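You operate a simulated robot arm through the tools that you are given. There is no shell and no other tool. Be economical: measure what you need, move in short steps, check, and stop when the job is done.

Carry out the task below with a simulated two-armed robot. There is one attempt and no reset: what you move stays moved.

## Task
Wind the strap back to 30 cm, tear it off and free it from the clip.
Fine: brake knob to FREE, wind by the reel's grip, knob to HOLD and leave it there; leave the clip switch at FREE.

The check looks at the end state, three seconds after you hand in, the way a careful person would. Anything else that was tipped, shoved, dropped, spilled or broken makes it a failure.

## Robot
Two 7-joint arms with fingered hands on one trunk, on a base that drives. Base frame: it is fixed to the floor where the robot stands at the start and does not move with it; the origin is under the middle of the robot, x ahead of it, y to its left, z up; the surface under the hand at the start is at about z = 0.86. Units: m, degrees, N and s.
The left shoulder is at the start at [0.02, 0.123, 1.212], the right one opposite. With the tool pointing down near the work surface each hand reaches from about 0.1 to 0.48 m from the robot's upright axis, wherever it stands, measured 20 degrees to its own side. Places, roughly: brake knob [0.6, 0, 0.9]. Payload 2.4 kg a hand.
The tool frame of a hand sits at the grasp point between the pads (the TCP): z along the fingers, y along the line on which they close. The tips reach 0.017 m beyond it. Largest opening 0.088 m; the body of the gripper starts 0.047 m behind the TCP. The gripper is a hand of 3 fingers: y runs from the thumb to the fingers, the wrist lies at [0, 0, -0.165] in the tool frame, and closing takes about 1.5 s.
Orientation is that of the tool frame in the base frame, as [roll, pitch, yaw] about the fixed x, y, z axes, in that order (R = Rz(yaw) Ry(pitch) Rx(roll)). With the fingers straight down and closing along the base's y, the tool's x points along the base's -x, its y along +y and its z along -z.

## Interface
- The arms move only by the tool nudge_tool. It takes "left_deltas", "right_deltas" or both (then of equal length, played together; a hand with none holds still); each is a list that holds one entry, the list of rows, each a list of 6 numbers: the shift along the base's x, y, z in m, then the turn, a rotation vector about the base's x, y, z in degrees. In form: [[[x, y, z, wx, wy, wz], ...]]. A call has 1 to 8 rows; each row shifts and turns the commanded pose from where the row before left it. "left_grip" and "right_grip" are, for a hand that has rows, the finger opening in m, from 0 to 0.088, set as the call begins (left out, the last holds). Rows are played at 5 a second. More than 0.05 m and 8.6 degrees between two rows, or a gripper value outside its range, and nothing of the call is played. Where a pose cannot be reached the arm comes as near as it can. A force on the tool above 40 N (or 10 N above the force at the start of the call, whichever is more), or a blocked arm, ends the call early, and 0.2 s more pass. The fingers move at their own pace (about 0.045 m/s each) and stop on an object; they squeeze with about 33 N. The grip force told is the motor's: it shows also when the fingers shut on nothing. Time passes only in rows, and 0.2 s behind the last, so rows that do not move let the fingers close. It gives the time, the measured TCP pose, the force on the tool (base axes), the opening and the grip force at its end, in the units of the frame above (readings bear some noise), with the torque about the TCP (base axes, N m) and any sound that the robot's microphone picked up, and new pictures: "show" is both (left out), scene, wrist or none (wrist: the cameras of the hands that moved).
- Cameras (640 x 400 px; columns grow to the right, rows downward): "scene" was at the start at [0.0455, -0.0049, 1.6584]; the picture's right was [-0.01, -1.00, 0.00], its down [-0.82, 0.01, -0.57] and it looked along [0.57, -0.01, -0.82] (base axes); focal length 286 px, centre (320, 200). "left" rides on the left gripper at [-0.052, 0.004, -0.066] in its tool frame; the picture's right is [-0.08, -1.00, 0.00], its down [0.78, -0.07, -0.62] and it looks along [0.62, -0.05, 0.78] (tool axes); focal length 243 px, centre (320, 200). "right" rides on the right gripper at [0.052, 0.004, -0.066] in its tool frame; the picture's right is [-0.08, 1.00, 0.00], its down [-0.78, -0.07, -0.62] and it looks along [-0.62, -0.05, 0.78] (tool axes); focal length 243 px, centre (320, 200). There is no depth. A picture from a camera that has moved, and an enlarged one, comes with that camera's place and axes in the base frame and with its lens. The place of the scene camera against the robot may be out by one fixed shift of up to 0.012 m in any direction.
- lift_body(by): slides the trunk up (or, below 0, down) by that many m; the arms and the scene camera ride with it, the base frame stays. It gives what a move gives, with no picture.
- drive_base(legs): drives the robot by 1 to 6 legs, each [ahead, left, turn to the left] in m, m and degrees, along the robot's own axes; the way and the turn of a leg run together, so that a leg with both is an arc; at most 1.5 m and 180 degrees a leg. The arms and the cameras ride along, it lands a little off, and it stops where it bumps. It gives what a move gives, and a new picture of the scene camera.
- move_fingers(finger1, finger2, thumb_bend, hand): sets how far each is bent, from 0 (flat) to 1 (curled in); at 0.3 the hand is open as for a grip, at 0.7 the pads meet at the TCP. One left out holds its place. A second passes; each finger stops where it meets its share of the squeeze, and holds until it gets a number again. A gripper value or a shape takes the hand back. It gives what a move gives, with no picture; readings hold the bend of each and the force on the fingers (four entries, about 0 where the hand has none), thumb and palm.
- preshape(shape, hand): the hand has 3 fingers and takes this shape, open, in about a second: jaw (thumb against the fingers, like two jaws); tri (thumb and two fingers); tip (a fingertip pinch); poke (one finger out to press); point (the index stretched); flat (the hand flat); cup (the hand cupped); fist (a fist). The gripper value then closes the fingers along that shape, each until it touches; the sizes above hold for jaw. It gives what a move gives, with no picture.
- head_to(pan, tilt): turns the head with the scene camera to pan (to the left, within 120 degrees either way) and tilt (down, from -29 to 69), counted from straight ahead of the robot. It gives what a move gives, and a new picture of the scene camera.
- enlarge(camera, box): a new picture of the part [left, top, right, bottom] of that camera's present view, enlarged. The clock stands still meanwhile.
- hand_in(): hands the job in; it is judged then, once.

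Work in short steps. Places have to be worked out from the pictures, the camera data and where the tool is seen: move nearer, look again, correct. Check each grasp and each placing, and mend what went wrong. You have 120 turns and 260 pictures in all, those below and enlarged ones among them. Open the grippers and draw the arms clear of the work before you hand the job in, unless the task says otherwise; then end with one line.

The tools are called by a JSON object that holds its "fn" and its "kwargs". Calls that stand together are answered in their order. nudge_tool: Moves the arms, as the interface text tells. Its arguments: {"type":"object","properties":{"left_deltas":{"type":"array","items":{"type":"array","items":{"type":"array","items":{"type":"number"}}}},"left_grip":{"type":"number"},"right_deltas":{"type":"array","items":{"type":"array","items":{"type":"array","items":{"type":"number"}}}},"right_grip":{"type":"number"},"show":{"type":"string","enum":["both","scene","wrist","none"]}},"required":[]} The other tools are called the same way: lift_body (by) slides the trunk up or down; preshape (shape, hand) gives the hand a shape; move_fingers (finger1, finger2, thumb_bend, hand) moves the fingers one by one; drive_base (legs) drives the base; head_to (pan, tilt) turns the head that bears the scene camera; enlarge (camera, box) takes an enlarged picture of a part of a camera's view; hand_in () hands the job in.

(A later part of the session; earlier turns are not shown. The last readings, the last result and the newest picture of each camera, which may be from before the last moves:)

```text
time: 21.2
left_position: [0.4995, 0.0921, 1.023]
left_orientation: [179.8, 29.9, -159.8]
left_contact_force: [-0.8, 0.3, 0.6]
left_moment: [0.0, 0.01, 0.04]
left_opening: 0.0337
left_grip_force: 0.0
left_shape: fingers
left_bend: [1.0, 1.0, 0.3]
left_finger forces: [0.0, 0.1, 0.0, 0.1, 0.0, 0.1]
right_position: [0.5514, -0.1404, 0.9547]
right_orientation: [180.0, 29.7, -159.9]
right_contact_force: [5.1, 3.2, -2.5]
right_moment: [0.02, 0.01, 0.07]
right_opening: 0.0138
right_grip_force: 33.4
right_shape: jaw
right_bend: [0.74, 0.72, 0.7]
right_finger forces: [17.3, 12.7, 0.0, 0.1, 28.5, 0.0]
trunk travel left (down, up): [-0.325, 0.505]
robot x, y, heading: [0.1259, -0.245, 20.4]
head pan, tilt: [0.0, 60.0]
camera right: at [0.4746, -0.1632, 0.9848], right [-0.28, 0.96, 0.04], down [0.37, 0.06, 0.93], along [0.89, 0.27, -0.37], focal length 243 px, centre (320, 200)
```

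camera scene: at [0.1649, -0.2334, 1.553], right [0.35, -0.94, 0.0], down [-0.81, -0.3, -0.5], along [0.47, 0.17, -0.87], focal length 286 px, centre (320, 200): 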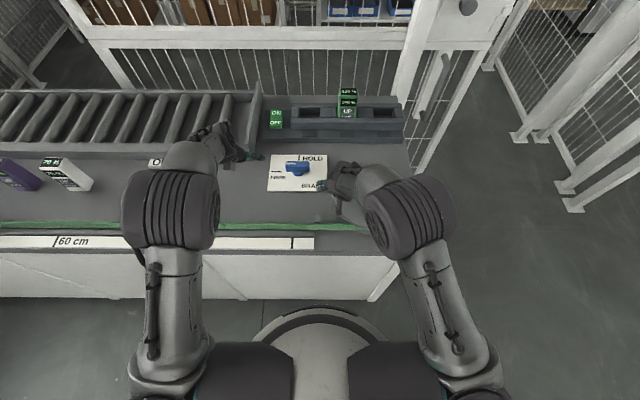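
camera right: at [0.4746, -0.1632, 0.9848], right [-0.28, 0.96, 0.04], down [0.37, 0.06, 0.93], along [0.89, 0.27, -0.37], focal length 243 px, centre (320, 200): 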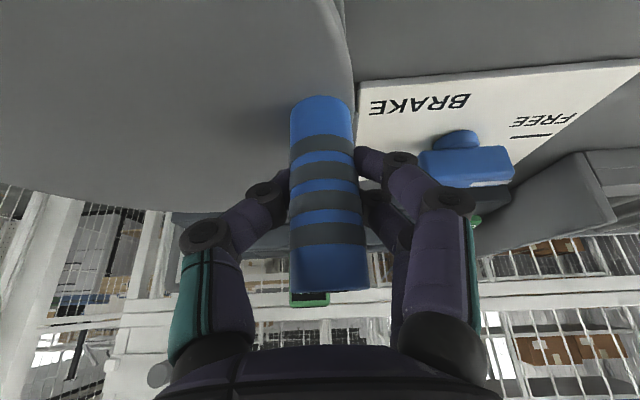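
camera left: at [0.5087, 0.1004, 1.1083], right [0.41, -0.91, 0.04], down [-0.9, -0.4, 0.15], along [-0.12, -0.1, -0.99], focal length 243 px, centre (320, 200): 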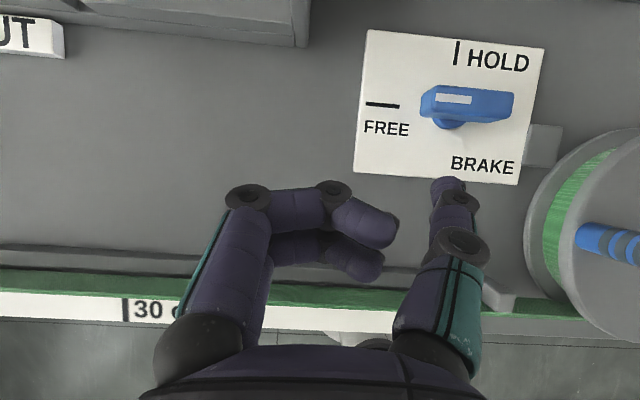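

Firm grip on the peg. I turn a first 32° counter-clockwise as a trial.

{"fn": "nudge_tool", "kwargs": {"right_deltas": [[[-0.0109, -0.0051, 0, 0, 0, 0], [-0.0101, -0.0066, 0, 0, 0, 0], [-0.0091, -0.0079, 0, 0, 0, 0], [-0.0079, -0.0091, 0, 0, 0, 0], [0, 0, 0, 0, 0, 0]]], "show": "both"}}

{"fn": "head_to", "kwargs": {"pan": 35, "tilt": 50}}

```text
time: 22.4
left_position: [0.5017, 0.0891, 1.024]
left_orientation: [179.8, 29.7, -159.9]
left_contact_force: [0.8, 0.4, -0.1]
left_moment: [0.01, 0.02, -0.01]
left_opening: 0.0334
left_grip_force: 0.0
left_shape: fingers
left_bend: [1.0, 1.0, 0.3]
left_finger forces: [0.0, 0.0, 0.0, 0.0, 0.0, 0.0]
right_position: [0.513, -0.17, 0.9549]
right_orientation: [-180.0, 29.6, -160.0]
right_contact_force: [13.2, -6.9, -3.0]
right_moment: [-0.01, 0.0, 0.06]
right_opening: 0.0095
right_grip_force: 32.6
right_shape: jaw
right_bend: [0.75, 0.76, 0.73]
right_finger forces: [11.5, 0.2, 0.1, 0.0, 30.0, 0.0]
trunk travel left (down, up): [-0.325, 0.505]
robot x, y, heading: [0.1286, -0.2488, 20.4]
head pan, tilt: [0.0, 60.0]
camera scene: at [0.1678, -0.2347, 1.5529], right [0.34, -0.94, 0.0], down [-0.81, -0.3, -0.5], along [0.47, 0.17, -0.87], focal length 286 px, centre (320, 200)
camera right: at [0.4377, -0.1928, 0.9844], right [-0.27, 0.96, 0.04], down [0.37, 0.06, 0.93], along [0.89, 0.27, -0.37], focal length 243 px, centre (320, 200)
```

scene: 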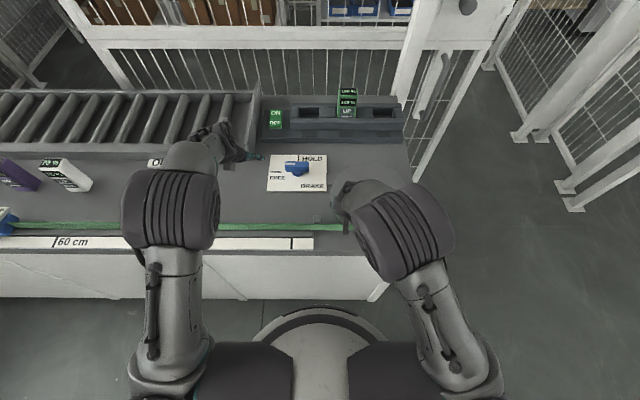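
right: 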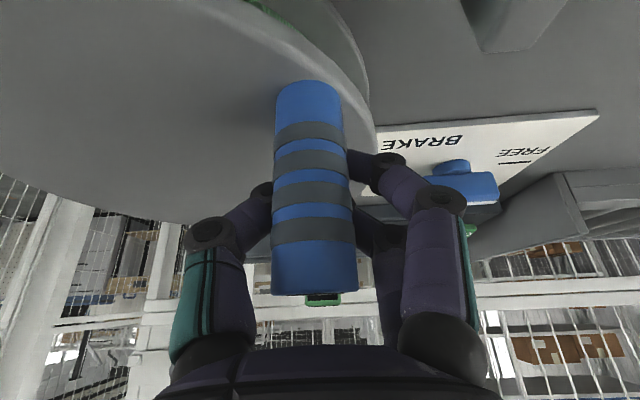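

```text
time: 23.4
left_position: [0.5023, 0.0907, 1.0227]
left_orientation: [179.8, 29.9, -159.9]
left_contact_force: [-0.2, -1.4, -0.9]
left_moment: [0.03, -0.01, 0.03]
left_opening: 0.0338
left_grip_force: 0.1
left_shape: fingers
left_bend: [1.0, 1.0, 0.3]
left_finger forces: [0.1, 0.1, 0.1, 0.0, 0.0, 0.0]
right_position: [0.5134, -0.1687, 0.9535]
right_orientation: [179.8, 29.8, -159.9]
right_contact_force: [14.8, -9.1, -3.7]
right_moment: [0.02, -0.04, 0.09]
right_opening: 0.009
right_grip_force: 33.4
right_shape: jaw
right_bend: [0.75, 0.76, 0.73]
right_finger forces: [11.2, 5.1, 0.0, 0.1, 31.7, 0.1]
trunk travel left (down, up): [-0.325, 0.505]
robot x, y, heading: [0.1264, -0.2429, 20.3]
head pan, tilt: [35.0, 50.0]
camera scene: at [0.1493, -0.1948, 1.5656], right [0.82, -0.57, 0.0], down [-0.44, -0.63, -0.64], along [0.37, 0.53, -0.77], focal length 286 px, centre (320, 200)
```

scene: 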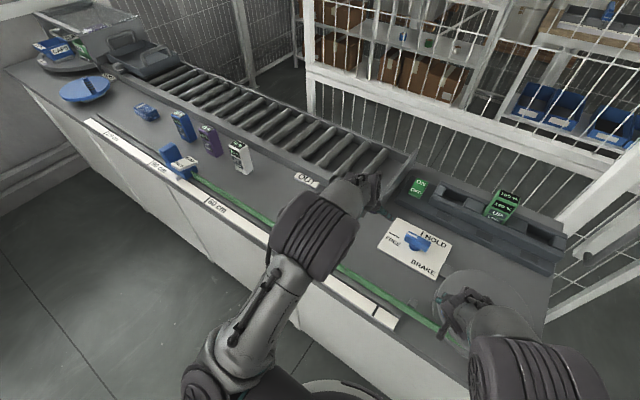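

The reel turns and the clip has moved. The force is mostly radial (17 N inward), so I correct the circle centre to ≈[0.586,-0.2155], r≈0.084, and continue.

{"fn": "nudge_tool", "kwargs": {"right_deltas": [[[-0.0055, -0.0156, 0, 0, 0, 0], [-0.0042, -0.014, 0, 0, 0, 0], [-0.0017, -0.0146, 0, 0, 0, 0], [0.0009, -0.0146, 0, 0, 0, 0], [0.0034, -0.0142, 0, 0, 0, 0], [0, 0, 0, 0, 0, 0]]], "show": "both"}}

```text
time: 24.8
left_position: [0.5043, 0.093, 1.022]
left_orientation: [179.9, 29.6, -159.9]
left_contact_force: [-0.9, -0.5, -0.7]
left_moment: [0.02, 0.04, 0.01]
left_opening: 0.0334
left_grip_force: 0.0
left_shape: fingers
left_bend: [1.0, 1.0, 0.3]
left_finger forces: [0.1, 0.1, 0.1, 0.1, 0.1, 0.0]
right_position: [0.5101, -0.2377, 0.9528]
right_orientation: [179.8, 29.8, -159.8]
right_contact_force: [35.7, 17.2, -8.8]
right_moment: [0.16, 0.04, 0.18]
right_opening: 0.0035
right_grip_force: 33.2
right_shape: jaw
right_bend: [0.75, 0.77, 0.78]
right_finger forces: [11.9, 0.1, 0.1, 0.1, 39.0, 0.1]
trunk travel left (down, up): [-0.325, 0.505]
robot x, y, heading: [0.1279, -0.2433, 20.4]
head pan, tilt: [35.0, 50.0]
camera scene: at [0.1535, -0.1898, 1.5653], right [0.82, -0.57, 0.0], down [-0.44, -0.63, -0.64], along [0.36, 0.53, -0.77], focal length 286 px, centre (320, 200)
camera right: at [0.4342, -0.2614, 0.9835], right [-0.28, 0.96, 0.05], down [0.37, 0.06, 0.93], along [0.89, 0.27, -0.37], focal length 243 px, centre (320, 200)
```

scene: 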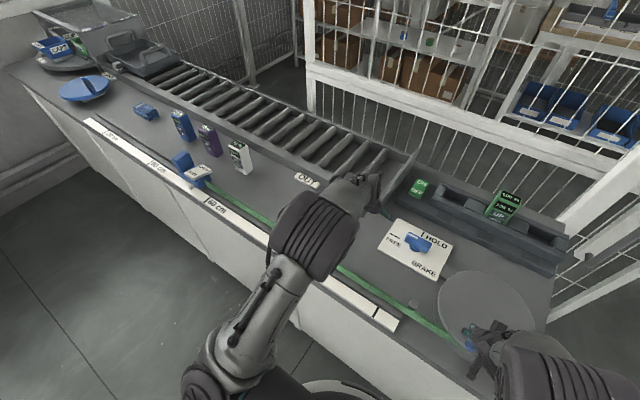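
right: 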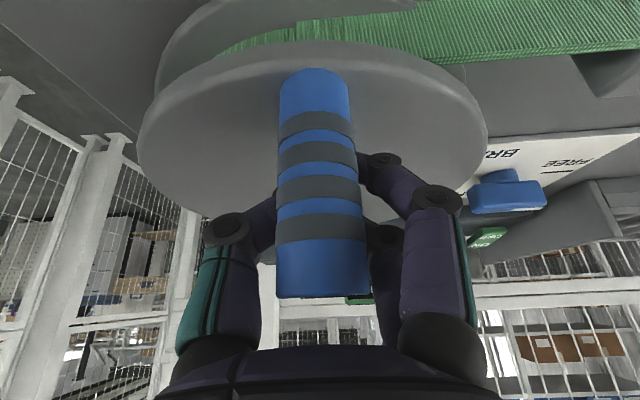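

Peg seen in three pictures fits a circle centred ≈[0.577,-0.219], r≈0.0855. My last path pulled the hand inside of the peg, so I loosen the fingers (still caging), recentre on the peg at ≈[0.497,-0.243], and regrip.

{"fn": "nudge_tool", "kwargs": {"right_deltas": [[[0, 0, 0, 0, 0, 0], [0, 0, 0, 0, 0, 0], [0, 0, 0, 0, 0, 0], [-0.005, -0.001, 0, 0, 0, 0], [-0.004, 0, 0, 0, 0, 0], [0, 0, 0, 0, 0, 0]]], "right_grip": 0.05, "show": "wrist"}}

{"fn": "enlarge", "kwargs": {"camera": "scene", "box": [400, 260, 560, 360]}}

{"fn": "enlarge", "kwargs": {"camera": "scene", "box": [120, 120, 280, 220]}}

```text
time: 26.2
left_position: [0.4995, 0.0909, 1.0245]
left_orientation: [179.8, 29.9, -159.8]
left_contact_force: [0.1, 0.8, -1.2]
left_moment: [0.03, 0.0, -0.02]
left_opening: 0.0334
left_grip_force: 0.0
left_shape: fingers
left_bend: [1.0, 1.0, 0.3]
left_finger forces: [0.0, 0.0, 0.1, 0.1, 0.0, 0.0]
right_position: [0.4963, -0.2403, 0.9541]
right_orientation: [179.9, 29.8, -159.8]
right_contact_force: [0.0, 0.1, 0.3]
right_moment: [0.0, 0.02, 0.02]
right_opening: 0.0495
right_grip_force: 0.1
right_shape: jaw
right_bend: [0.72, 0.72, 0.7]
right_finger forces: [0.0, 0.0, 0.0, 0.1, 0.0, 0.0]
trunk travel left (down, up): [-0.325, 0.505]
robot x, y, heading: [0.1267, -0.2502, 20.1]
head pan, tilt: [35.0, 50.0]
camera right: at [0.4205, -0.2648, 0.9837], right [-0.28, 0.96, 0.04], down [0.37, 0.06, 0.93], along [0.89, 0.27, -0.37], focal length 243 px, centre (320, 200)
```

right: 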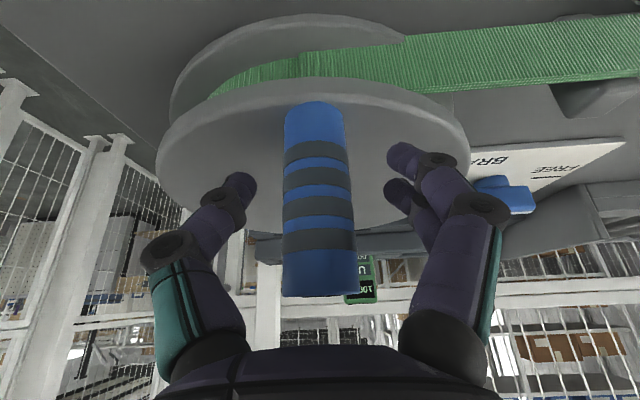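

```text
4.00 times, centred on (480, 310) of scene
camera zoom: at [0.1465, -0.193, 1.5656], right [0.82, -0.57, 0.0], down [-0.44, -0.63, -0.64], along [0.37, 0.53, -0.77], focal length 1146 px, centre (-320, -240)
```

zoom: 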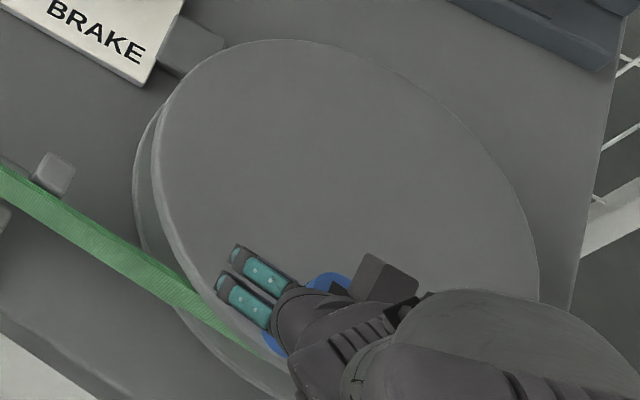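

```text
4.00 times, centred on (200, 170) of scene
camera zoom: at [0.1465, -0.193, 1.5656], right [0.82, -0.57, 0.0], down [-0.44, -0.63, -0.64], along [0.37, 0.53, -0.77], focal length 1146 px, centre (800, 320)
```

zoom: 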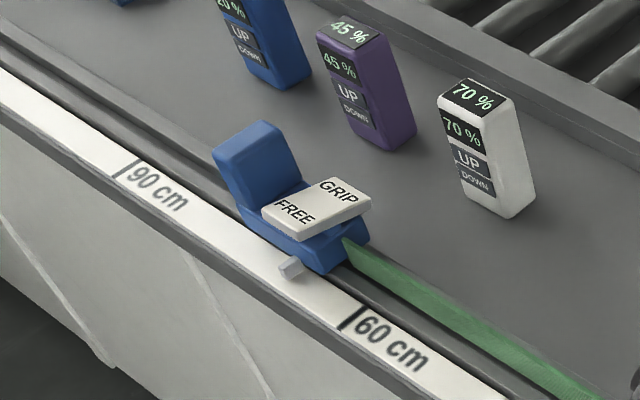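

No spring-back: the clip's index pin is now at about 67 cm. The peg is centred again; I close and continue 36°.

{"fn": "nudge_tool", "kwargs": {"right_deltas": [[[0, 0, 0, 0, 0, 0], [0, 0, 0, 0, 0, 0], [0, 0, 0, 0, 0, 0], [0, 0, 0, 0, 0, 0], [0.0066, -0.0165, 0, 0, 0, 0], [0.01, -0.0147, 0, 0, 0, 0], [0.0128, -0.0124, 0, 0, 0, 0], [0, 0, 0, 0, 0, 0]]], "right_grip": 0.01, "show": "wrist"}}

```text
time: 28.0
left_position: [0.5008, 0.0937, 1.0212]
left_orientation: [-179.9, 29.7, -159.7]
left_contact_force: [-0.3, 0.4, 0.5]
left_moment: [-0.02, 0.03, 0.02]
left_opening: 0.0333
left_grip_force: 0.0
left_shape: fingers
left_bend: [1.0, 1.0, 0.3]
left_finger forces: [0.0, 0.0, 0.1, 0.0, 0.1, 0.0]
right_position: [0.5272, -0.2819, 0.9533]
right_orientation: [179.9, 29.8, -159.8]
right_contact_force: [14.9, 21.8, -9.9]
right_moment: [0.12, -0.03, 0.12]
right_opening: 0.0089
right_grip_force: 33.2
right_shape: jaw
right_bend: [0.72, 0.73, 0.7]
right_finger forces: [16.3, 13.2, 0.0, 0.1, 27.4, 0.0]
trunk travel left (down, up): [-0.325, 0.505]
robot x, y, heading: [0.1276, -0.2465, 20.2]
head pan, tilt: [35.0, 50.0]
camera right: at [0.4519, -0.3065, 0.9843], right [-0.28, 0.96, 0.04], down [0.37, 0.07, 0.93], along [0.89, 0.27, -0.37], focal length 243 px, centre (320, 200)
```

right: 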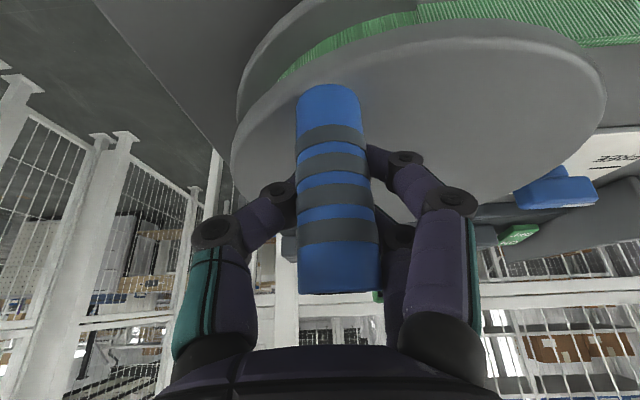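

The reel follows with moderate force. I continue on the circle about [0.577,-0.219].

{"fn": "nudge_tool", "kwargs": {"right_deltas": [[[0.0036, -0.006, 0, 0, 0, 0], [0.0157, -0.0084, 0, 0, 0, 0], [0.0172, -0.0049, 0, 0, 0, 0], [0.0178, -0.0012, 0, 0, 0, 0], [0, 0, 0, 0, 0, 0]]], "show": "both"}}

```text
time: 29.2
left_position: [0.4993, 0.0935, 1.0219]
left_orientation: [-179.9, 29.8, -159.7]
left_contact_force: [0.5, -0.4, -0.2]
left_moment: [-0.06, -0.01, 0.01]
left_opening: 0.0334
left_grip_force: 0.1
left_shape: fingers
left_bend: [1.0, 1.0, 0.3]
left_finger forces: [0.0, 0.0, 0.0, 0.0, 0.0, 0.1]
right_position: [0.5799, -0.3025, 0.955]
right_orientation: [180.0, 29.8, -159.7]
right_contact_force: [0.5, 23.5, 2.4]
right_moment: [-0.21, -0.17, -0.32]
right_opening: 0.002
right_grip_force: 33.5
right_shape: jaw
right_bend: [0.75, 0.77, 0.85]
right_finger forces: [16.1, 9.5, 0.0, 0.1, 0.5, 0.1]
trunk travel left (down, up): [-0.325, 0.505]
robot x, y, heading: [0.1282, -0.247, 20.3]
head pan, tilt: [35.0, 50.0]
camera scene: at [0.1462, -0.189, 1.5655], right [0.82, -0.57, 0.0], down [-0.44, -0.63, -0.64], along [0.37, 0.53, -0.77], focal length 286 px, centre (320, 200)
camera right: at [0.5044, -0.3265, 0.9853], right [-0.28, 0.96, 0.04], down [0.37, 0.07, 0.93], along [0.89, 0.27, -0.37], focal length 243 px, centre (320, 200)
```

scene: 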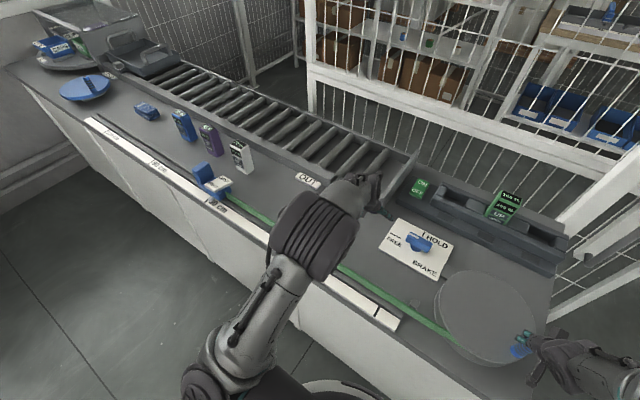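
right: 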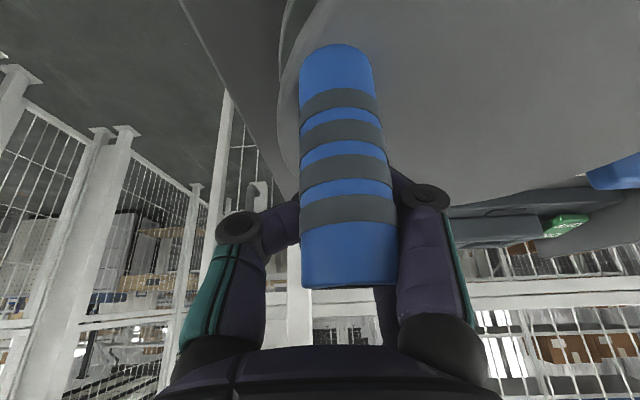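

The peg slipped toward the palm but the reel still turned. I check where the clip's pin is before regripping.

{"fn": "enlarge", "kwargs": {"camera": "scene", "box": [140, 130, 300, 230]}}

{"fn": "enlarge", "kwargs": {"camera": "scene", "box": [400, 260, 640, 400]}}

```text
4.00 times, centred on (220, 180) of scene
camera zoom: at [0.1462, -0.189, 1.5655], right [0.82, -0.57, 0.0], down [-0.44, -0.63, -0.64], along [0.37, 0.53, -0.77], focal length 1146 px, centre (720, 280)
```

zoom: 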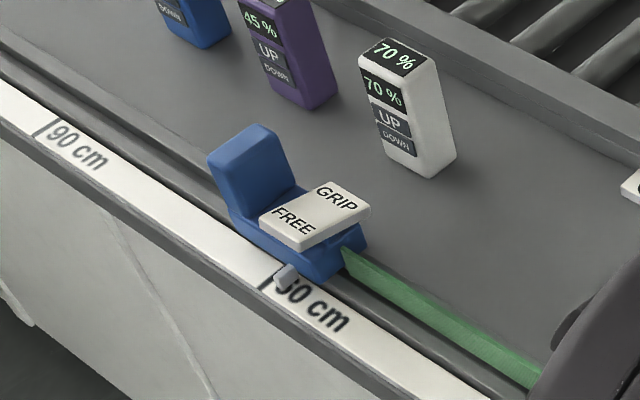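

```text
2.67 times, centred on (520, 330) of scene
camera zoom: at [0.1462, -0.189, 1.5655], right [0.82, -0.57, 0.0], down [-0.44, -0.63, -0.64], along [0.37, 0.53, -0.77], focal length 764 px, centre (-213, -147)
```

zoom: 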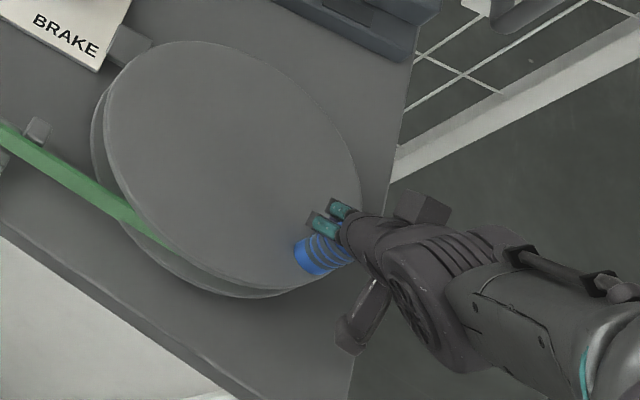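

Pin is at the 60 cm tick, so about 207° more to wind. For the next portion the push is away from me, so I'll tilt the hand to about 50° to cage the peg between palm and fingers.

{"fn": "nudge_tool", "kwargs": {"right_deltas": [[[0, 0, 0, 0, 0, 0], [0, 0, 0, 0, 0, 0], [0, 0, 0, 0, 0, 0], [-0.003, 0.002, -0.003, 2.3, -6.26, 0], [-0.003, 0.002, -0.003, 2.3, -6.26, 0], [-0.003, 0.002, -0.004, 2.3, -6.26, 0], [0, 0, 0, 0, 0, 0]]], "right_grip": 0.055, "show": "both"}}

```text
time: 30.8
left_position: [0.5003, 0.0911, 1.0242]
left_orientation: [179.9, 29.9, -159.8]
left_contact_force: [0.4, -0.2, -0.7]
left_moment: [0.03, -0.01, -0.06]
left_opening: 0.0336
left_grip_force: 0.0
left_shape: fingers
left_bend: [1.0, 1.0, 0.3]
left_finger forces: [0.0, 0.0, 0.0, 0.0, 0.0, 0.0]
right_position: [0.5696, -0.2986, 0.9435]
right_orientation: [179.9, 49.8, -159.8]
right_contact_force: [-0.3, 0.4, -0.8]
right_moment: [0.0, -0.04, 0.01]
right_opening: 0.0547
right_grip_force: 0.0
right_shape: jaw
right_bend: [0.71, 0.71, 0.69]
right_finger forces: [0.0, 0.0, 0.0, 0.0, 0.0, 0.0]
trunk travel left (down, up): [-0.325, 0.505]
robot x, y, heading: [0.126, -0.2464, 20.3]
head pan, tilt: [35.0, 50.0]
camera scene: at [0.1464, -0.1932, 1.5656], right [0.82, -0.57, 0.0], down [-0.44, -0.63, -0.64], along [0.37, 0.53, -0.77], focal length 286 px, centre (320, 200)
camera right: at [0.4894, -0.3249, 0.9453], right [-0.29, 0.95, 0.07], down [0.05, -0.05, 1.0], along [0.95, 0.3, -0.03], focal length 243 px, centre (320, 200)
```

scene: 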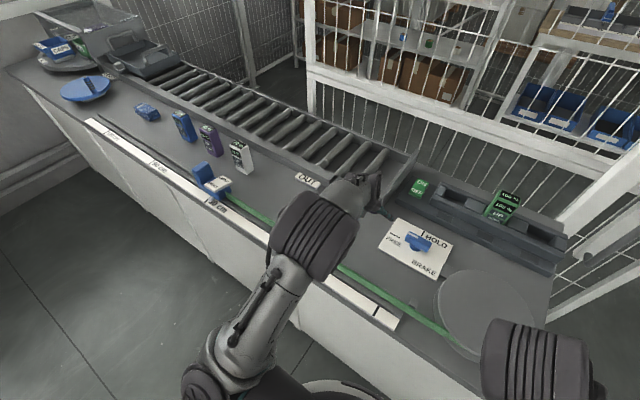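
right: 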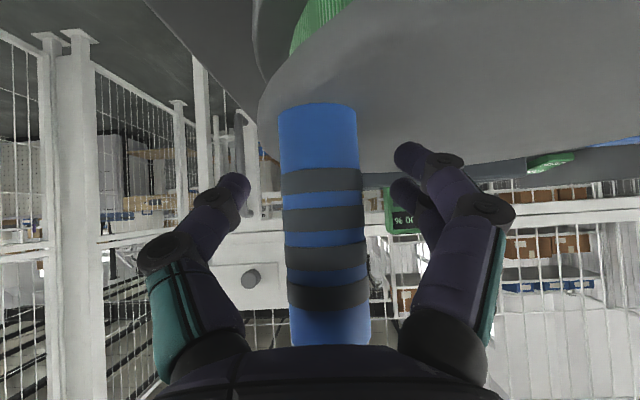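

The peg is between thumb and fingers just ahead of the palm. I narrow the fingers to a loose cage and advance so the palm meets the peg.

{"fn": "nudge_tool", "kwargs": {"right_deltas": [[[0, 0, 0, 0, 0, 0], [0, 0, 0, 0, 0, 0], [0, 0, 0, 0, 0, 0], [0.012, 0.0043, 0, 0, 0, 0], [0.012, 0.0043, 0, 0, 0, 0], [0.009, 0.0033, 0, 0, 0, 0], [0, 0, 0, 0, 0, 0]]], "right_grip": 0.03, "show": "both"}}

```text
time: 32.4
left_position: [0.4998, 0.0905, 1.0247]
left_orientation: [179.9, 29.9, -159.8]
left_contact_force: [0.3, 0.4, 2.0]
left_moment: [0.03, -0.02, 0.0]
left_opening: 0.0334
left_grip_force: 0.1
left_shape: fingers
left_bend: [1.0, 1.0, 0.3]
left_finger forces: [0.0, 0.1, 0.2, 0.0, 0.0, 0.0]
right_position: [0.6043, -0.2875, 0.9443]
right_orientation: [179.8, 50.0, -160.0]
right_contact_force: [-4.1, -7.4, 5.4]
right_moment: [0.12, 0.03, 0.12]
right_opening: 0.0305
right_grip_force: 0.0
right_shape: jaw
right_bend: [0.73, 0.73, 0.7]
right_finger forces: [0.0, 0.0, 0.0, 0.0, 4.3, 6.0]
trunk travel left (down, up): [-0.325, 0.505]
robot x, y, heading: [0.129, -0.2456, 20.1]
head pan, tilt: [35.0, 50.0]
camera scene: at [0.1454, -0.1943, 1.5657], right [0.82, -0.57, 0.0], down [-0.44, -0.63, -0.64], along [0.37, 0.53, -0.77], focal length 286 px, centre (320, 200)
camera right: at [0.5219, -0.3133, 0.9462], right [-0.29, 0.95, 0.07], down [0.05, -0.05, 1.0], along [0.95, 0.3, -0.03], focal length 243 px, centre (320, 200)
```

scene: 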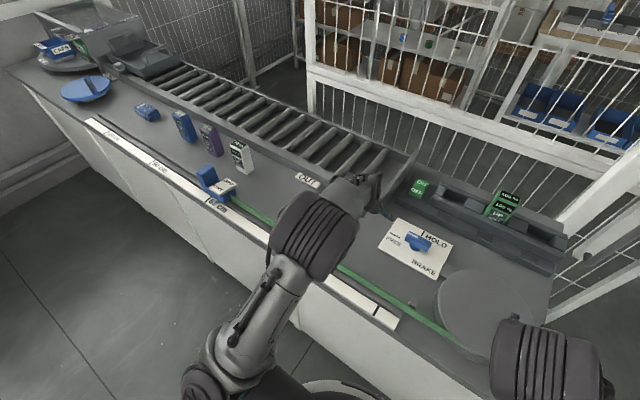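
right: 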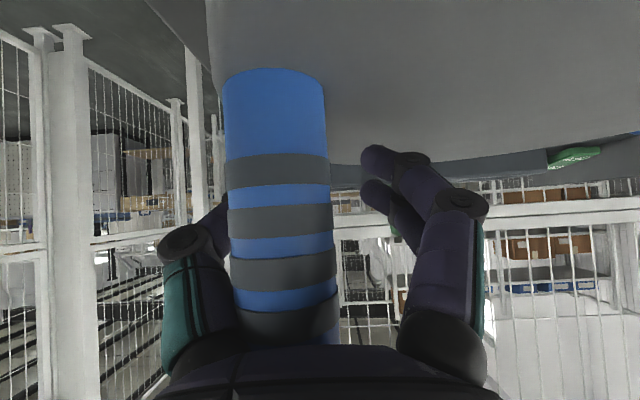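

The palm (6 N) and thumb now push the peg, and the clip is moving. I continue along the arc.

{"fn": "nudge_tool", "kwargs": {"right_deltas": [[[0.0177, 0.0022, 0, 0, 0, 0], [0.0169, 0.0058, 0, 0, 0, 0], [0.0154, 0.0092, 0, 0, 0, 0], [0.013, 0.0122, 0, 0, 0, 0], [0, 0, 0, 0, 0, 0]]], "show": "both"}}

```text
time: 33.6
left_position: [0.4985, 0.0926, 1.024]
left_orientation: [179.9, 29.9, -159.8]
left_contact_force: [-0.3, -0.6, -0.2]
left_moment: [0.04, 0.03, 0.02]
left_opening: 0.0336
left_grip_force: 0.0
left_shape: fingers
left_bend: [1.0, 1.0, 0.3]
left_finger forces: [0.0, 0.0, 0.1, 0.1, 0.0, 0.0]
right_position: [0.6659, -0.2575, 0.9426]
right_orientation: [179.7, 49.8, -159.8]
right_contact_force: [0.1, -1.3, 0.8]
right_moment: [-0.02, 0.0, 0.04]
right_opening: 0.0306
right_grip_force: 0.1
right_shape: jaw
right_bend: [0.73, 0.73, 0.7]
right_finger forces: [0.1, 0.1, 0.0, 0.0, 1.2, 1.1]
trunk travel left (down, up): [-0.325, 0.505]
robot x, y, heading: [0.1279, -0.2438, 20.1]
head pan, tilt: [35.0, 50.0]
camera scene: at [0.1462, -0.1935, 1.5656], right [0.82, -0.57, 0.0], down [-0.44, -0.63, -0.64], along [0.37, 0.53, -0.77], focal length 286 px, centre (320, 200)
camera right: at [0.5852, -0.2821, 0.9446], right [-0.3, 0.95, 0.07], down [0.05, -0.05, 1.0], along [0.95, 0.3, -0.03], focal length 243 px, centre (320, 200)
```

scene: 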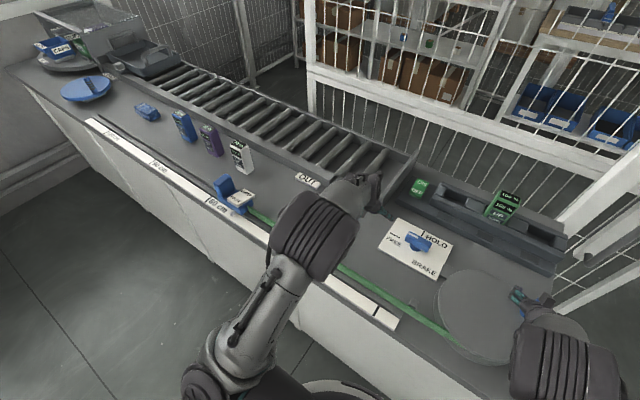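
right: 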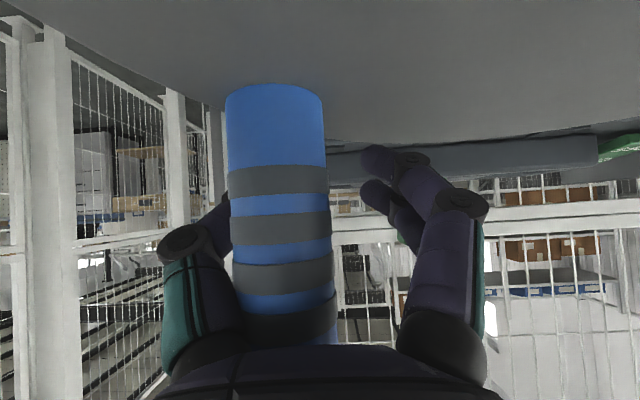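

Smooth and low force. I carry on to the far side, now with the thumb pushing left.

{"fn": "nudge_tool", "kwargs": {"right_deltas": [[[0.0103, 0.0146, 0, 0, 0, 0], [0.007, 0.0165, 0, 0, 0, 0], [0.0034, 0.0175, 0, 0, 0, 0], [-0.0003, 0.0179, 0, 0, 0, 0], [0, 0, 0, 0, 0, 0]]], "show": "both"}}

```text
time: 34.8
left_position: [0.4993, 0.0899, 1.0227]
left_orientation: [179.8, 29.9, -159.7]
left_contact_force: [0.6, 0.7, -0.5]
left_moment: [0.07, -0.04, 0.01]
left_opening: 0.0334
left_grip_force: 0.1
left_shape: fingers
left_bend: [1.0, 1.0, 0.3]
left_finger forces: [0.1, 0.1, 0.1, 0.0, 0.1, 0.0]
right_position: [0.6877, -0.1902, 0.9438]
right_orientation: [179.8, 50.0, -159.9]
right_contact_force: [-3.6, -1.6, 2.3]
right_moment: [0.0, -0.07, 0.0]
right_opening: 0.0306
right_grip_force: 0.1
right_shape: jaw
right_bend: [0.73, 0.73, 0.7]
right_finger forces: [0.0, 0.1, 0.0, 0.0, 0.4, 4.1]
trunk travel left (down, up): [-0.325, 0.505]
robot x, y, heading: [0.1292, -0.2438, 20.4]
head pan, tilt: [35.0, 50.0]
camera scene: at [0.1454, -0.1936, 1.5656], right [0.82, -0.57, 0.0], down [-0.44, -0.63, -0.64], along [0.37, 0.53, -0.77], focal length 286 px, centre (320, 200)
camera right: at [0.6059, -0.2163, 0.946], right [-0.3, 0.95, 0.07], down [0.05, -0.05, 1.0], along [0.95, 0.3, -0.03], focal length 243 px, centre (320, 200)
```

scene: 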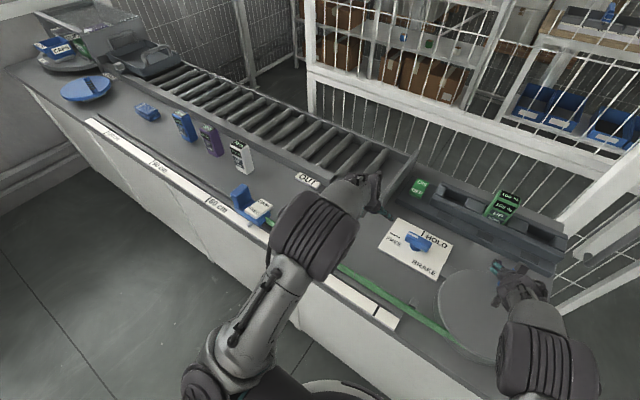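
right: 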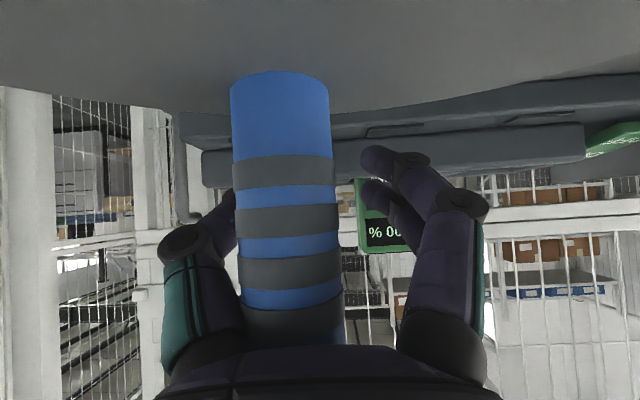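

The clip is approaching the left arm's view-shadow, so I move the left hand so its camera watches the 30 cm mark, while continuing the wind by 24°.

{"fn": "nudge_tool", "kwargs": {"left_deltas": [[[0, 0, 0.04, 0, 0, 0], [-0.03, 0.02, 0.02, 0, 0, 0], [-0.037, 0.026, 0, 0, 0, 0], [-0.037, 0.026, 0, 0, 0, 0], [-0.037, 0.026, 0, 0, 0, 0]]], "right_deltas": [[[0, 0, 0, 0, 0, 0], [-0.0041, 0.0174, 0, 0, 0, 0], [-0.0077, 0.0164, 0, 0, 0, 0], [0, 0, 0, 0, 0, 0], [0, 0, 0, 0, 0, 0]]], "show": "both"}}

```text
time: 36.0
left_position: [0.3609, 0.1926, 1.0818]
left_orientation: [180.0, 29.8, -159.9]
left_contact_force: [-0.1, 0.3, 0.2]
left_moment: [0.0, 0.0, 0.0]
left_opening: 0.0333
left_grip_force: 0.2
left_shape: fingers
left_bend: [1.0, 1.0, 0.3]
left_finger forces: [0.1, 0.0, 0.0, 0.0, 0.0, 0.0]
right_position: [0.6756, -0.1583, 0.9446]
right_orientation: [179.9, 49.9, -159.9]
right_contact_force: [-2.6, -0.2, 1.4]
right_moment: [-0.01, -0.05, -0.03]
right_opening: 0.0307
right_grip_force: 0.1
right_shape: jaw
right_bend: [0.73, 0.73, 0.7]
right_finger forces: [0.1, 0.0, 0.0, 0.0, 1.1, 2.9]
trunk travel left (down, up): [-0.325, 0.505]
robot x, y, heading: [0.125, -0.2472, 20.1]
head pan, tilt: [35.0, 50.0]
camera scene: at [0.1458, -0.193, 1.5656], right [0.82, -0.57, 0.0], down [-0.44, -0.63, -0.64], along [0.37, 0.53, -0.77], focal length 286 px, centre (320, 200)
camera right: at [0.5939, -0.1834, 0.9462], right [-0.29, 0.95, 0.07], down [0.05, -0.05, 1.0], along [0.95, 0.3, -0.03], focal length 243 px, centre (320, 200)
camera left: at [0.3699, 0.2012, 1.167], right [0.41, -0.91, 0.04], down [-0.9, -0.4, 0.15], along [-0.12, -0.1, -0.99], focal length 243 px, centre (320, 200)
```

scene: 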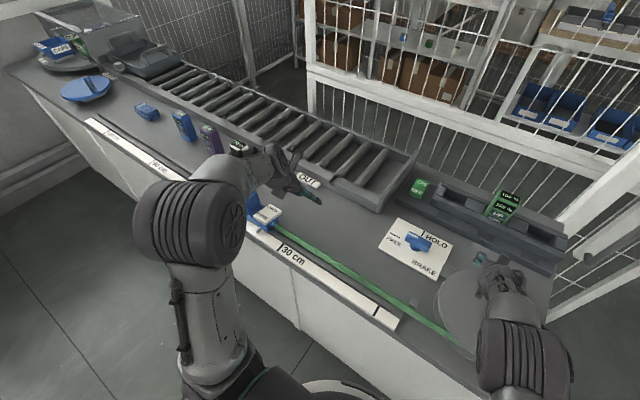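
right: 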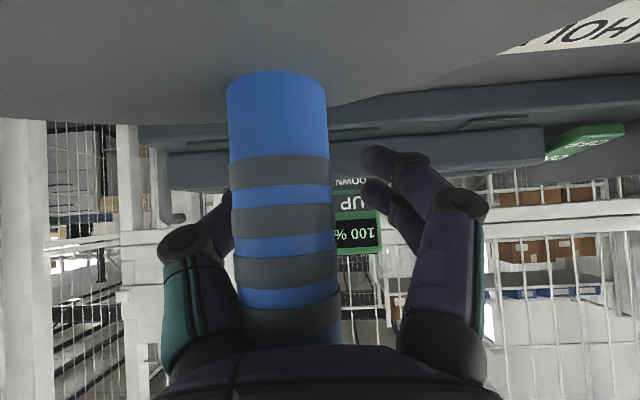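
left: 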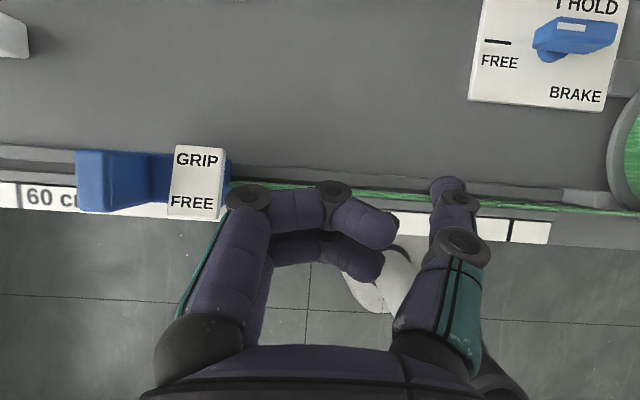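

The scene now shows clip and 30 cm mark together. I zoom in on both.

{"fn": "enlarge", "kwargs": {"camera": "scene", "box": [220, 180, 348, 260]}}

{"fn": "enlarge", "kwargs": {"camera": "left", "box": [40, 120, 280, 270]}}

```text
5.00 times, centred on (284, 220) of scene
camera zoom: at [0.1458, -0.193, 1.5656], right [0.82, -0.57, 0.0], down [-0.44, -0.63, -0.64], along [0.37, 0.53, -0.77], focal length 1432 px, centre (500, 100)
```

zoom: 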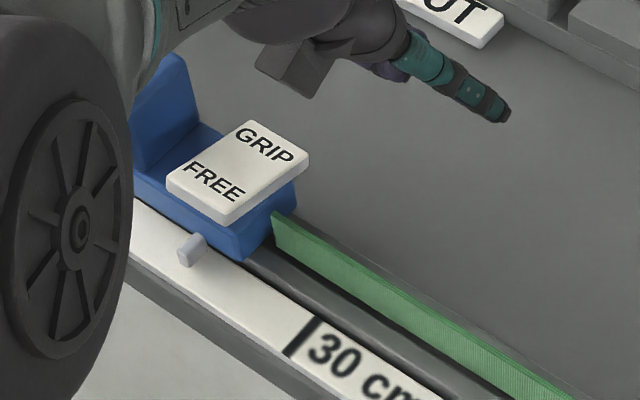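

```text
2.67 times, centred on (160, 195) of left
camera zoom: at [0.3699, 0.2012, 1.167], right [0.41, -0.91, 0.04], down [-0.9, -0.4, 0.15], along [-0.12, -0.1, -0.99], focal length 647 px, centre (747, 213)
```

zoom: 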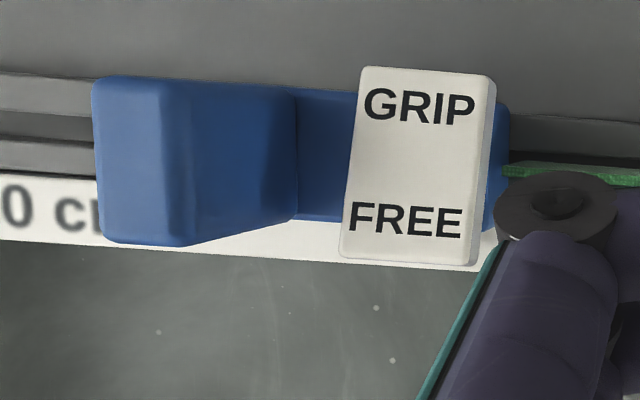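

Pin is at about 38.5 cm: roughly 57° still to go. The motion now comes toward me, so I close the fingers around the front of the peg and turn 24° more.

{"fn": "nudge_tool", "kwargs": {"right_deltas": [[[0, 0, 0, 0, 0, 0], [0, 0, 0, 0, 0, 0], [0, 0, 0, 0, 0, 0], [0, 0, 0, 0, 0, 0], [-0.0108, 0.0143, 0, 0, 0, 0], [-0.0135, 0.0117, 0, 0, 0, 0], [0, 0, 0, 0, 0, 0]]], "right_grip": 0.01, "show": "wrist"}}

{"fn": "enlarge", "kwargs": {"camera": "scene", "box": [220, 180, 348, 260]}}

```text
time: 37.6
left_position: [0.3606, 0.1904, 1.0823]
left_orientation: [179.8, 29.9, -159.9]
left_contact_force: [-0.6, -0.2, -0.2]
left_moment: [0.01, 0.01, -0.01]
left_opening: 0.0337
left_grip_force: 0.0
left_shape: fingers
left_bend: [1.0, 1.0, 0.3]
left_finger forces: [0.0, 0.0, 0.1, 0.0, 0.0, 0.0]
right_position: [0.6603, -0.1407, 0.9444]
right_orientation: [179.3, 50.3, -160.0]
right_contact_force: [-0.9, -8.6, 0.8]
right_moment: [0.22, -0.04, 0.19]
right_opening: 0.011
right_grip_force: 0.1
right_shape: jaw
right_bend: [0.72, 0.72, 0.7]
right_finger forces: [0.0, 0.1, 0.0, 0.0, 6.3, 4.6]
right hand out of reach, approached as far as the arm can: row 6
trunk travel left (down, up): [-0.325, 0.505]
robot x, y, heading: [0.1274, -0.2472, 20.2]
head pan, tilt: [35.0, 50.0]
camera right: at [0.5799, -0.1654, 0.9461], right [-0.3, 0.95, 0.07], down [0.05, -0.06, 1.0], along [0.95, 0.3, -0.03], focal length 243 px, centre (320, 200)
```

right: 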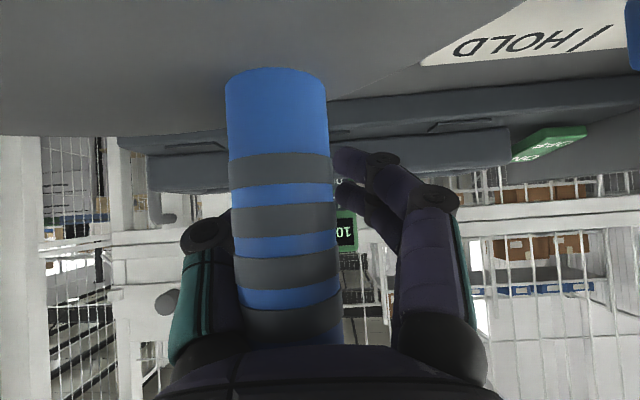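

```text
5.00 times, centred on (284, 220) of scene
camera zoom: at [0.146, -0.1946, 1.5656], right [0.82, -0.57, 0.0], down [-0.44, -0.63, -0.64], along [0.37, 0.53, -0.77], focal length 1432 px, centre (500, 100)
```

zoom: 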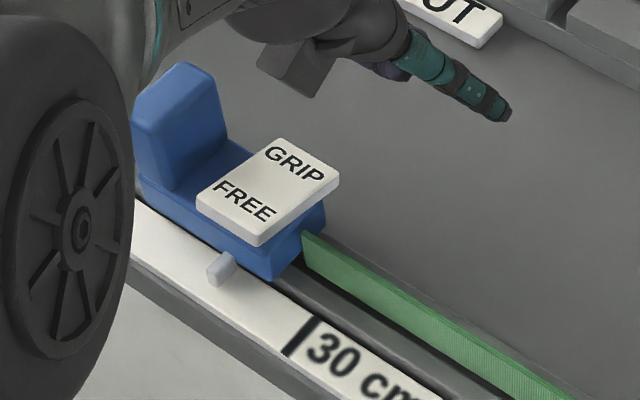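

About 6.4 cm left. The arm hit a reach limit to the left; coming back toward me should ease it, so I continue along the arc.

{"fn": "nudge_tool", "kwargs": {"right_deltas": [[[-0.0156, 0.0067, 0, 0, 0, 0], [-0.0171, 0.0042, 0, 0, 0, 0], [0, 0, 0, 0, 0, 0]]], "show": "wrist"}}

{"fn": "enlarge", "kwargs": {"camera": "scene", "box": [220, 180, 348, 260]}}

```text
time: 38.4
left_position: [0.3624, 0.1929, 1.0828]
left_orientation: [179.9, 29.9, -159.8]
left_contact_force: [1.2, 0.7, 0.6]
left_moment: [-0.01, -0.01, 0.02]
left_opening: 0.0336
left_grip_force: 0.0
left_shape: fingers
left_bend: [1.0, 1.0, 0.3]
left_finger forces: [0.0, 0.0, 0.1, 0.0, 0.0, 0.0]
right_position: [0.6178, -0.1208, 0.9439]
right_orientation: [179.8, 49.8, -159.8]
right_contact_force: [0.6, -1.1, 0.5]
right_moment: [0.03, 0.0, 0.01]
right_opening: 0.0105
right_grip_force: 0.1
right_shape: jaw
right_bend: [0.72, 0.72, 0.7]
right_finger forces: [0.0, 0.0, 0.0, 0.1, 0.9, 0.0]
right hand out of reach, approached as far as the arm can: row 1
trunk travel left (down, up): [-0.325, 0.505]
robot x, y, heading: [0.127, -0.2465, 20.2]
head pan, tilt: [35.0, 50.0]
camera right: at [0.5367, -0.1459, 0.9456], right [-0.3, 0.95, 0.07], down [0.05, -0.06, 1.0], along [0.95, 0.3, -0.03], focal length 243 px, centre (320, 200)
```

right: 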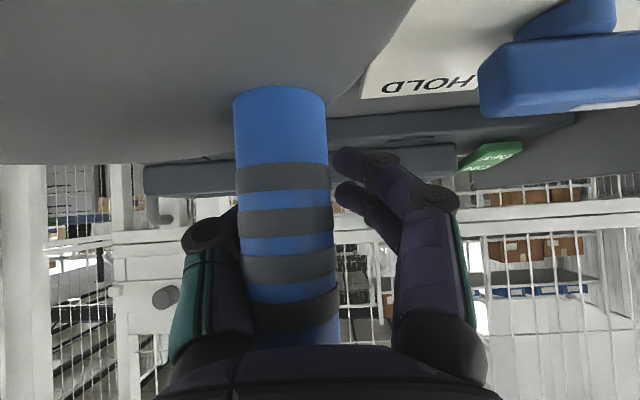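

```text
5.00 times, centred on (284, 220) of scene
camera zoom: at [0.1466, -0.1932, 1.5656], right [0.82, -0.57, 0.0], down [-0.44, -0.63, -0.64], along [0.37, 0.53, -0.77], focal length 1432 px, centre (500, 100)
```

zoom: 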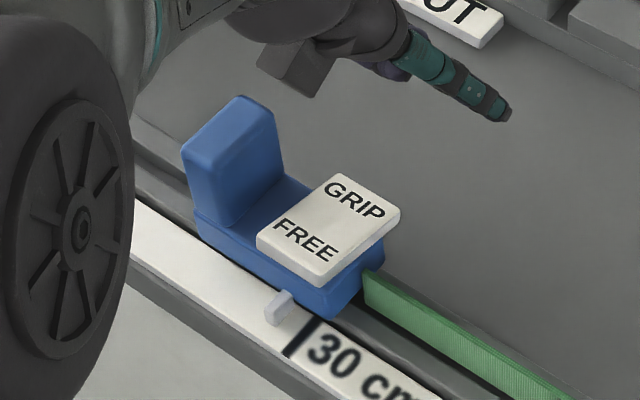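

About 2 cm left. I move in smaller steps.

{"fn": "nudge_tool", "kwargs": {"right_deltas": [[[-0.007, 0.002, 0, 0, 0, 0], [-0.007, 0.0015, 0, 0, 0, 0], [0, 0, 0, 0, 0, 0]]], "show": "wrist"}}

{"fn": "enlarge", "kwargs": {"camera": "scene", "box": [240, 200, 336, 260]}}

```text
time: 39.2
left_position: [0.3625, 0.1916, 1.0821]
left_orientation: [180.0, 29.9, -159.7]
left_contact_force: [-0.1, -0.9, 0.4]
left_moment: [-0.03, -0.01, 0.02]
left_opening: 0.0334
left_grip_force: 0.1
left_shape: fingers
left_bend: [1.0, 1.0, 0.3]
left_finger forces: [0.0, 0.0, 0.1, 0.1, 0.0, 0.0]
right_position: [0.6044, -0.117, 0.9433]
right_orientation: [180.0, 49.8, -159.8]
right_contact_force: [4.3, -1.1, 1.6]
right_moment: [0.03, -0.01, 0.13]
right_opening: 0.0108
right_grip_force: 0.1
right_shape: jaw
right_bend: [0.72, 0.72, 0.7]
right_finger forces: [0.0, 0.1, 0.1, 0.0, 4.1, 0.1]
trunk travel left (down, up): [-0.325, 0.505]
robot x, y, heading: [0.125, -0.2457, 20.1]
head pan, tilt: [35.0, 50.0]
camera right: at [0.5236, -0.1432, 0.9448], right [-0.29, 0.95, 0.07], down [0.05, -0.05, 1.0], along [0.95, 0.3, -0.03], focal length 243 px, centre (320, 200)
```

right: 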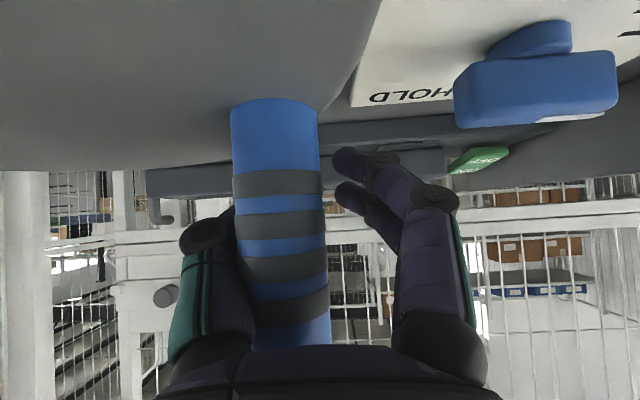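

```text
6.67 times, centred on (288, 230) of scene
camera zoom: at [0.147, -0.1933, 1.5656], right [0.82, -0.57, 0.0], down [-0.44, -0.63, -0.64], along [0.37, 0.53, -0.77], focal length 1910 px, centre (533, 0)
```

zoom: 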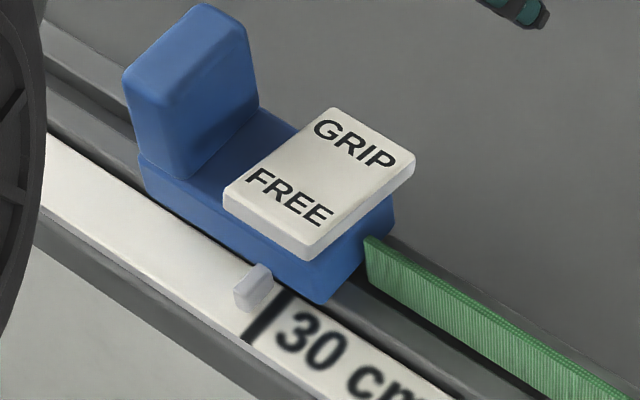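

The pin is about 1 cm short of the tick, but parallax matters. I draw the left hand back so its camera looks straight down on pin and tick.

{"fn": "nudge_tool", "kwargs": {"left_deltas": [[[-0.041, -0.004, 0.01, 0, 0, 0], [-0.041, -0.004, 0.01, 0, 0, 0], [-0.041, -0.005, 0, 0, 0, 0], [0, 0, 0, 0, 0, 0]]], "show": "wrist"}}

```text
time: 40.2
left_position: [0.2386, 0.1775, 1.099]
left_orientation: [179.9, 29.9, -159.8]
left_contact_force: [0.0, -0.1, -0.9]
left_moment: [0.0, -0.02, -0.05]
left_opening: 0.0333
left_grip_force: 0.1
left_shape: fingers
left_bend: [1.0, 1.0, 0.3]
left_finger forces: [0.0, 0.0, 0.0, 0.1, 0.0, 0.1]
right_position: [0.6051, -0.118, 0.9424]
right_orientation: [179.9, 49.9, -159.8]
right_contact_force: [3.0, -1.8, -0.3]
right_moment: [0.03, 0.03, 0.07]
right_opening: 0.011
right_grip_force: 0.0
right_shape: jaw
right_bend: [0.72, 0.72, 0.7]
right_finger forces: [0.0, 0.0, 0.1, 0.1, 3.7, 0.0]
trunk travel left (down, up): [-0.325, 0.505]
robot x, y, heading: [0.1273, -0.245, 20.1]
head pan, tilt: [35.0, 50.0]
camera left: at [0.2479, 0.1863, 1.186], right [0.41, -0.91, 0.04], down [-0.9, -0.4, 0.15], along [-0.12, -0.1, -0.99], focal length 243 px, centre (320, 200)
```

left: 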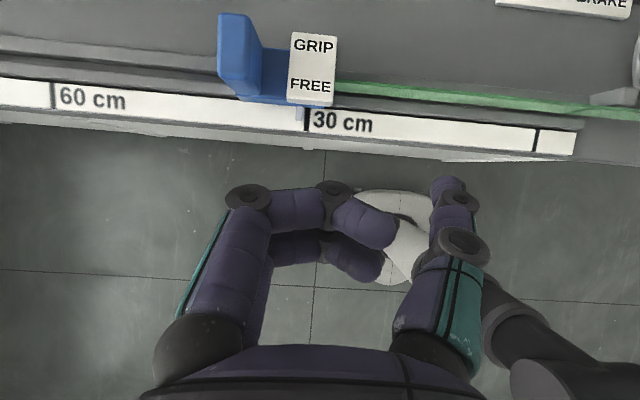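

{"fn": "enlarge", "kwargs": {"camera": "left", "box": [260, 60, 388, 140]}}

```text
5.00 times, centred on (324, 100) of left
camera zoom: at [0.2479, 0.1863, 1.186], right [0.41, -0.91, 0.04], down [-0.9, -0.4, 0.15], along [-0.12, -0.1, -0.99], focal length 1213 px, centre (300, 700)
```

zoom: 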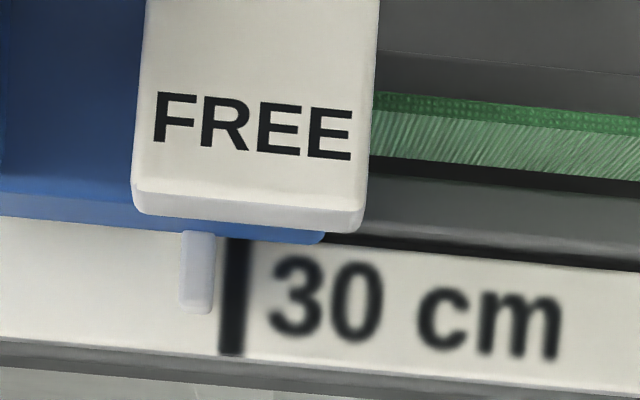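

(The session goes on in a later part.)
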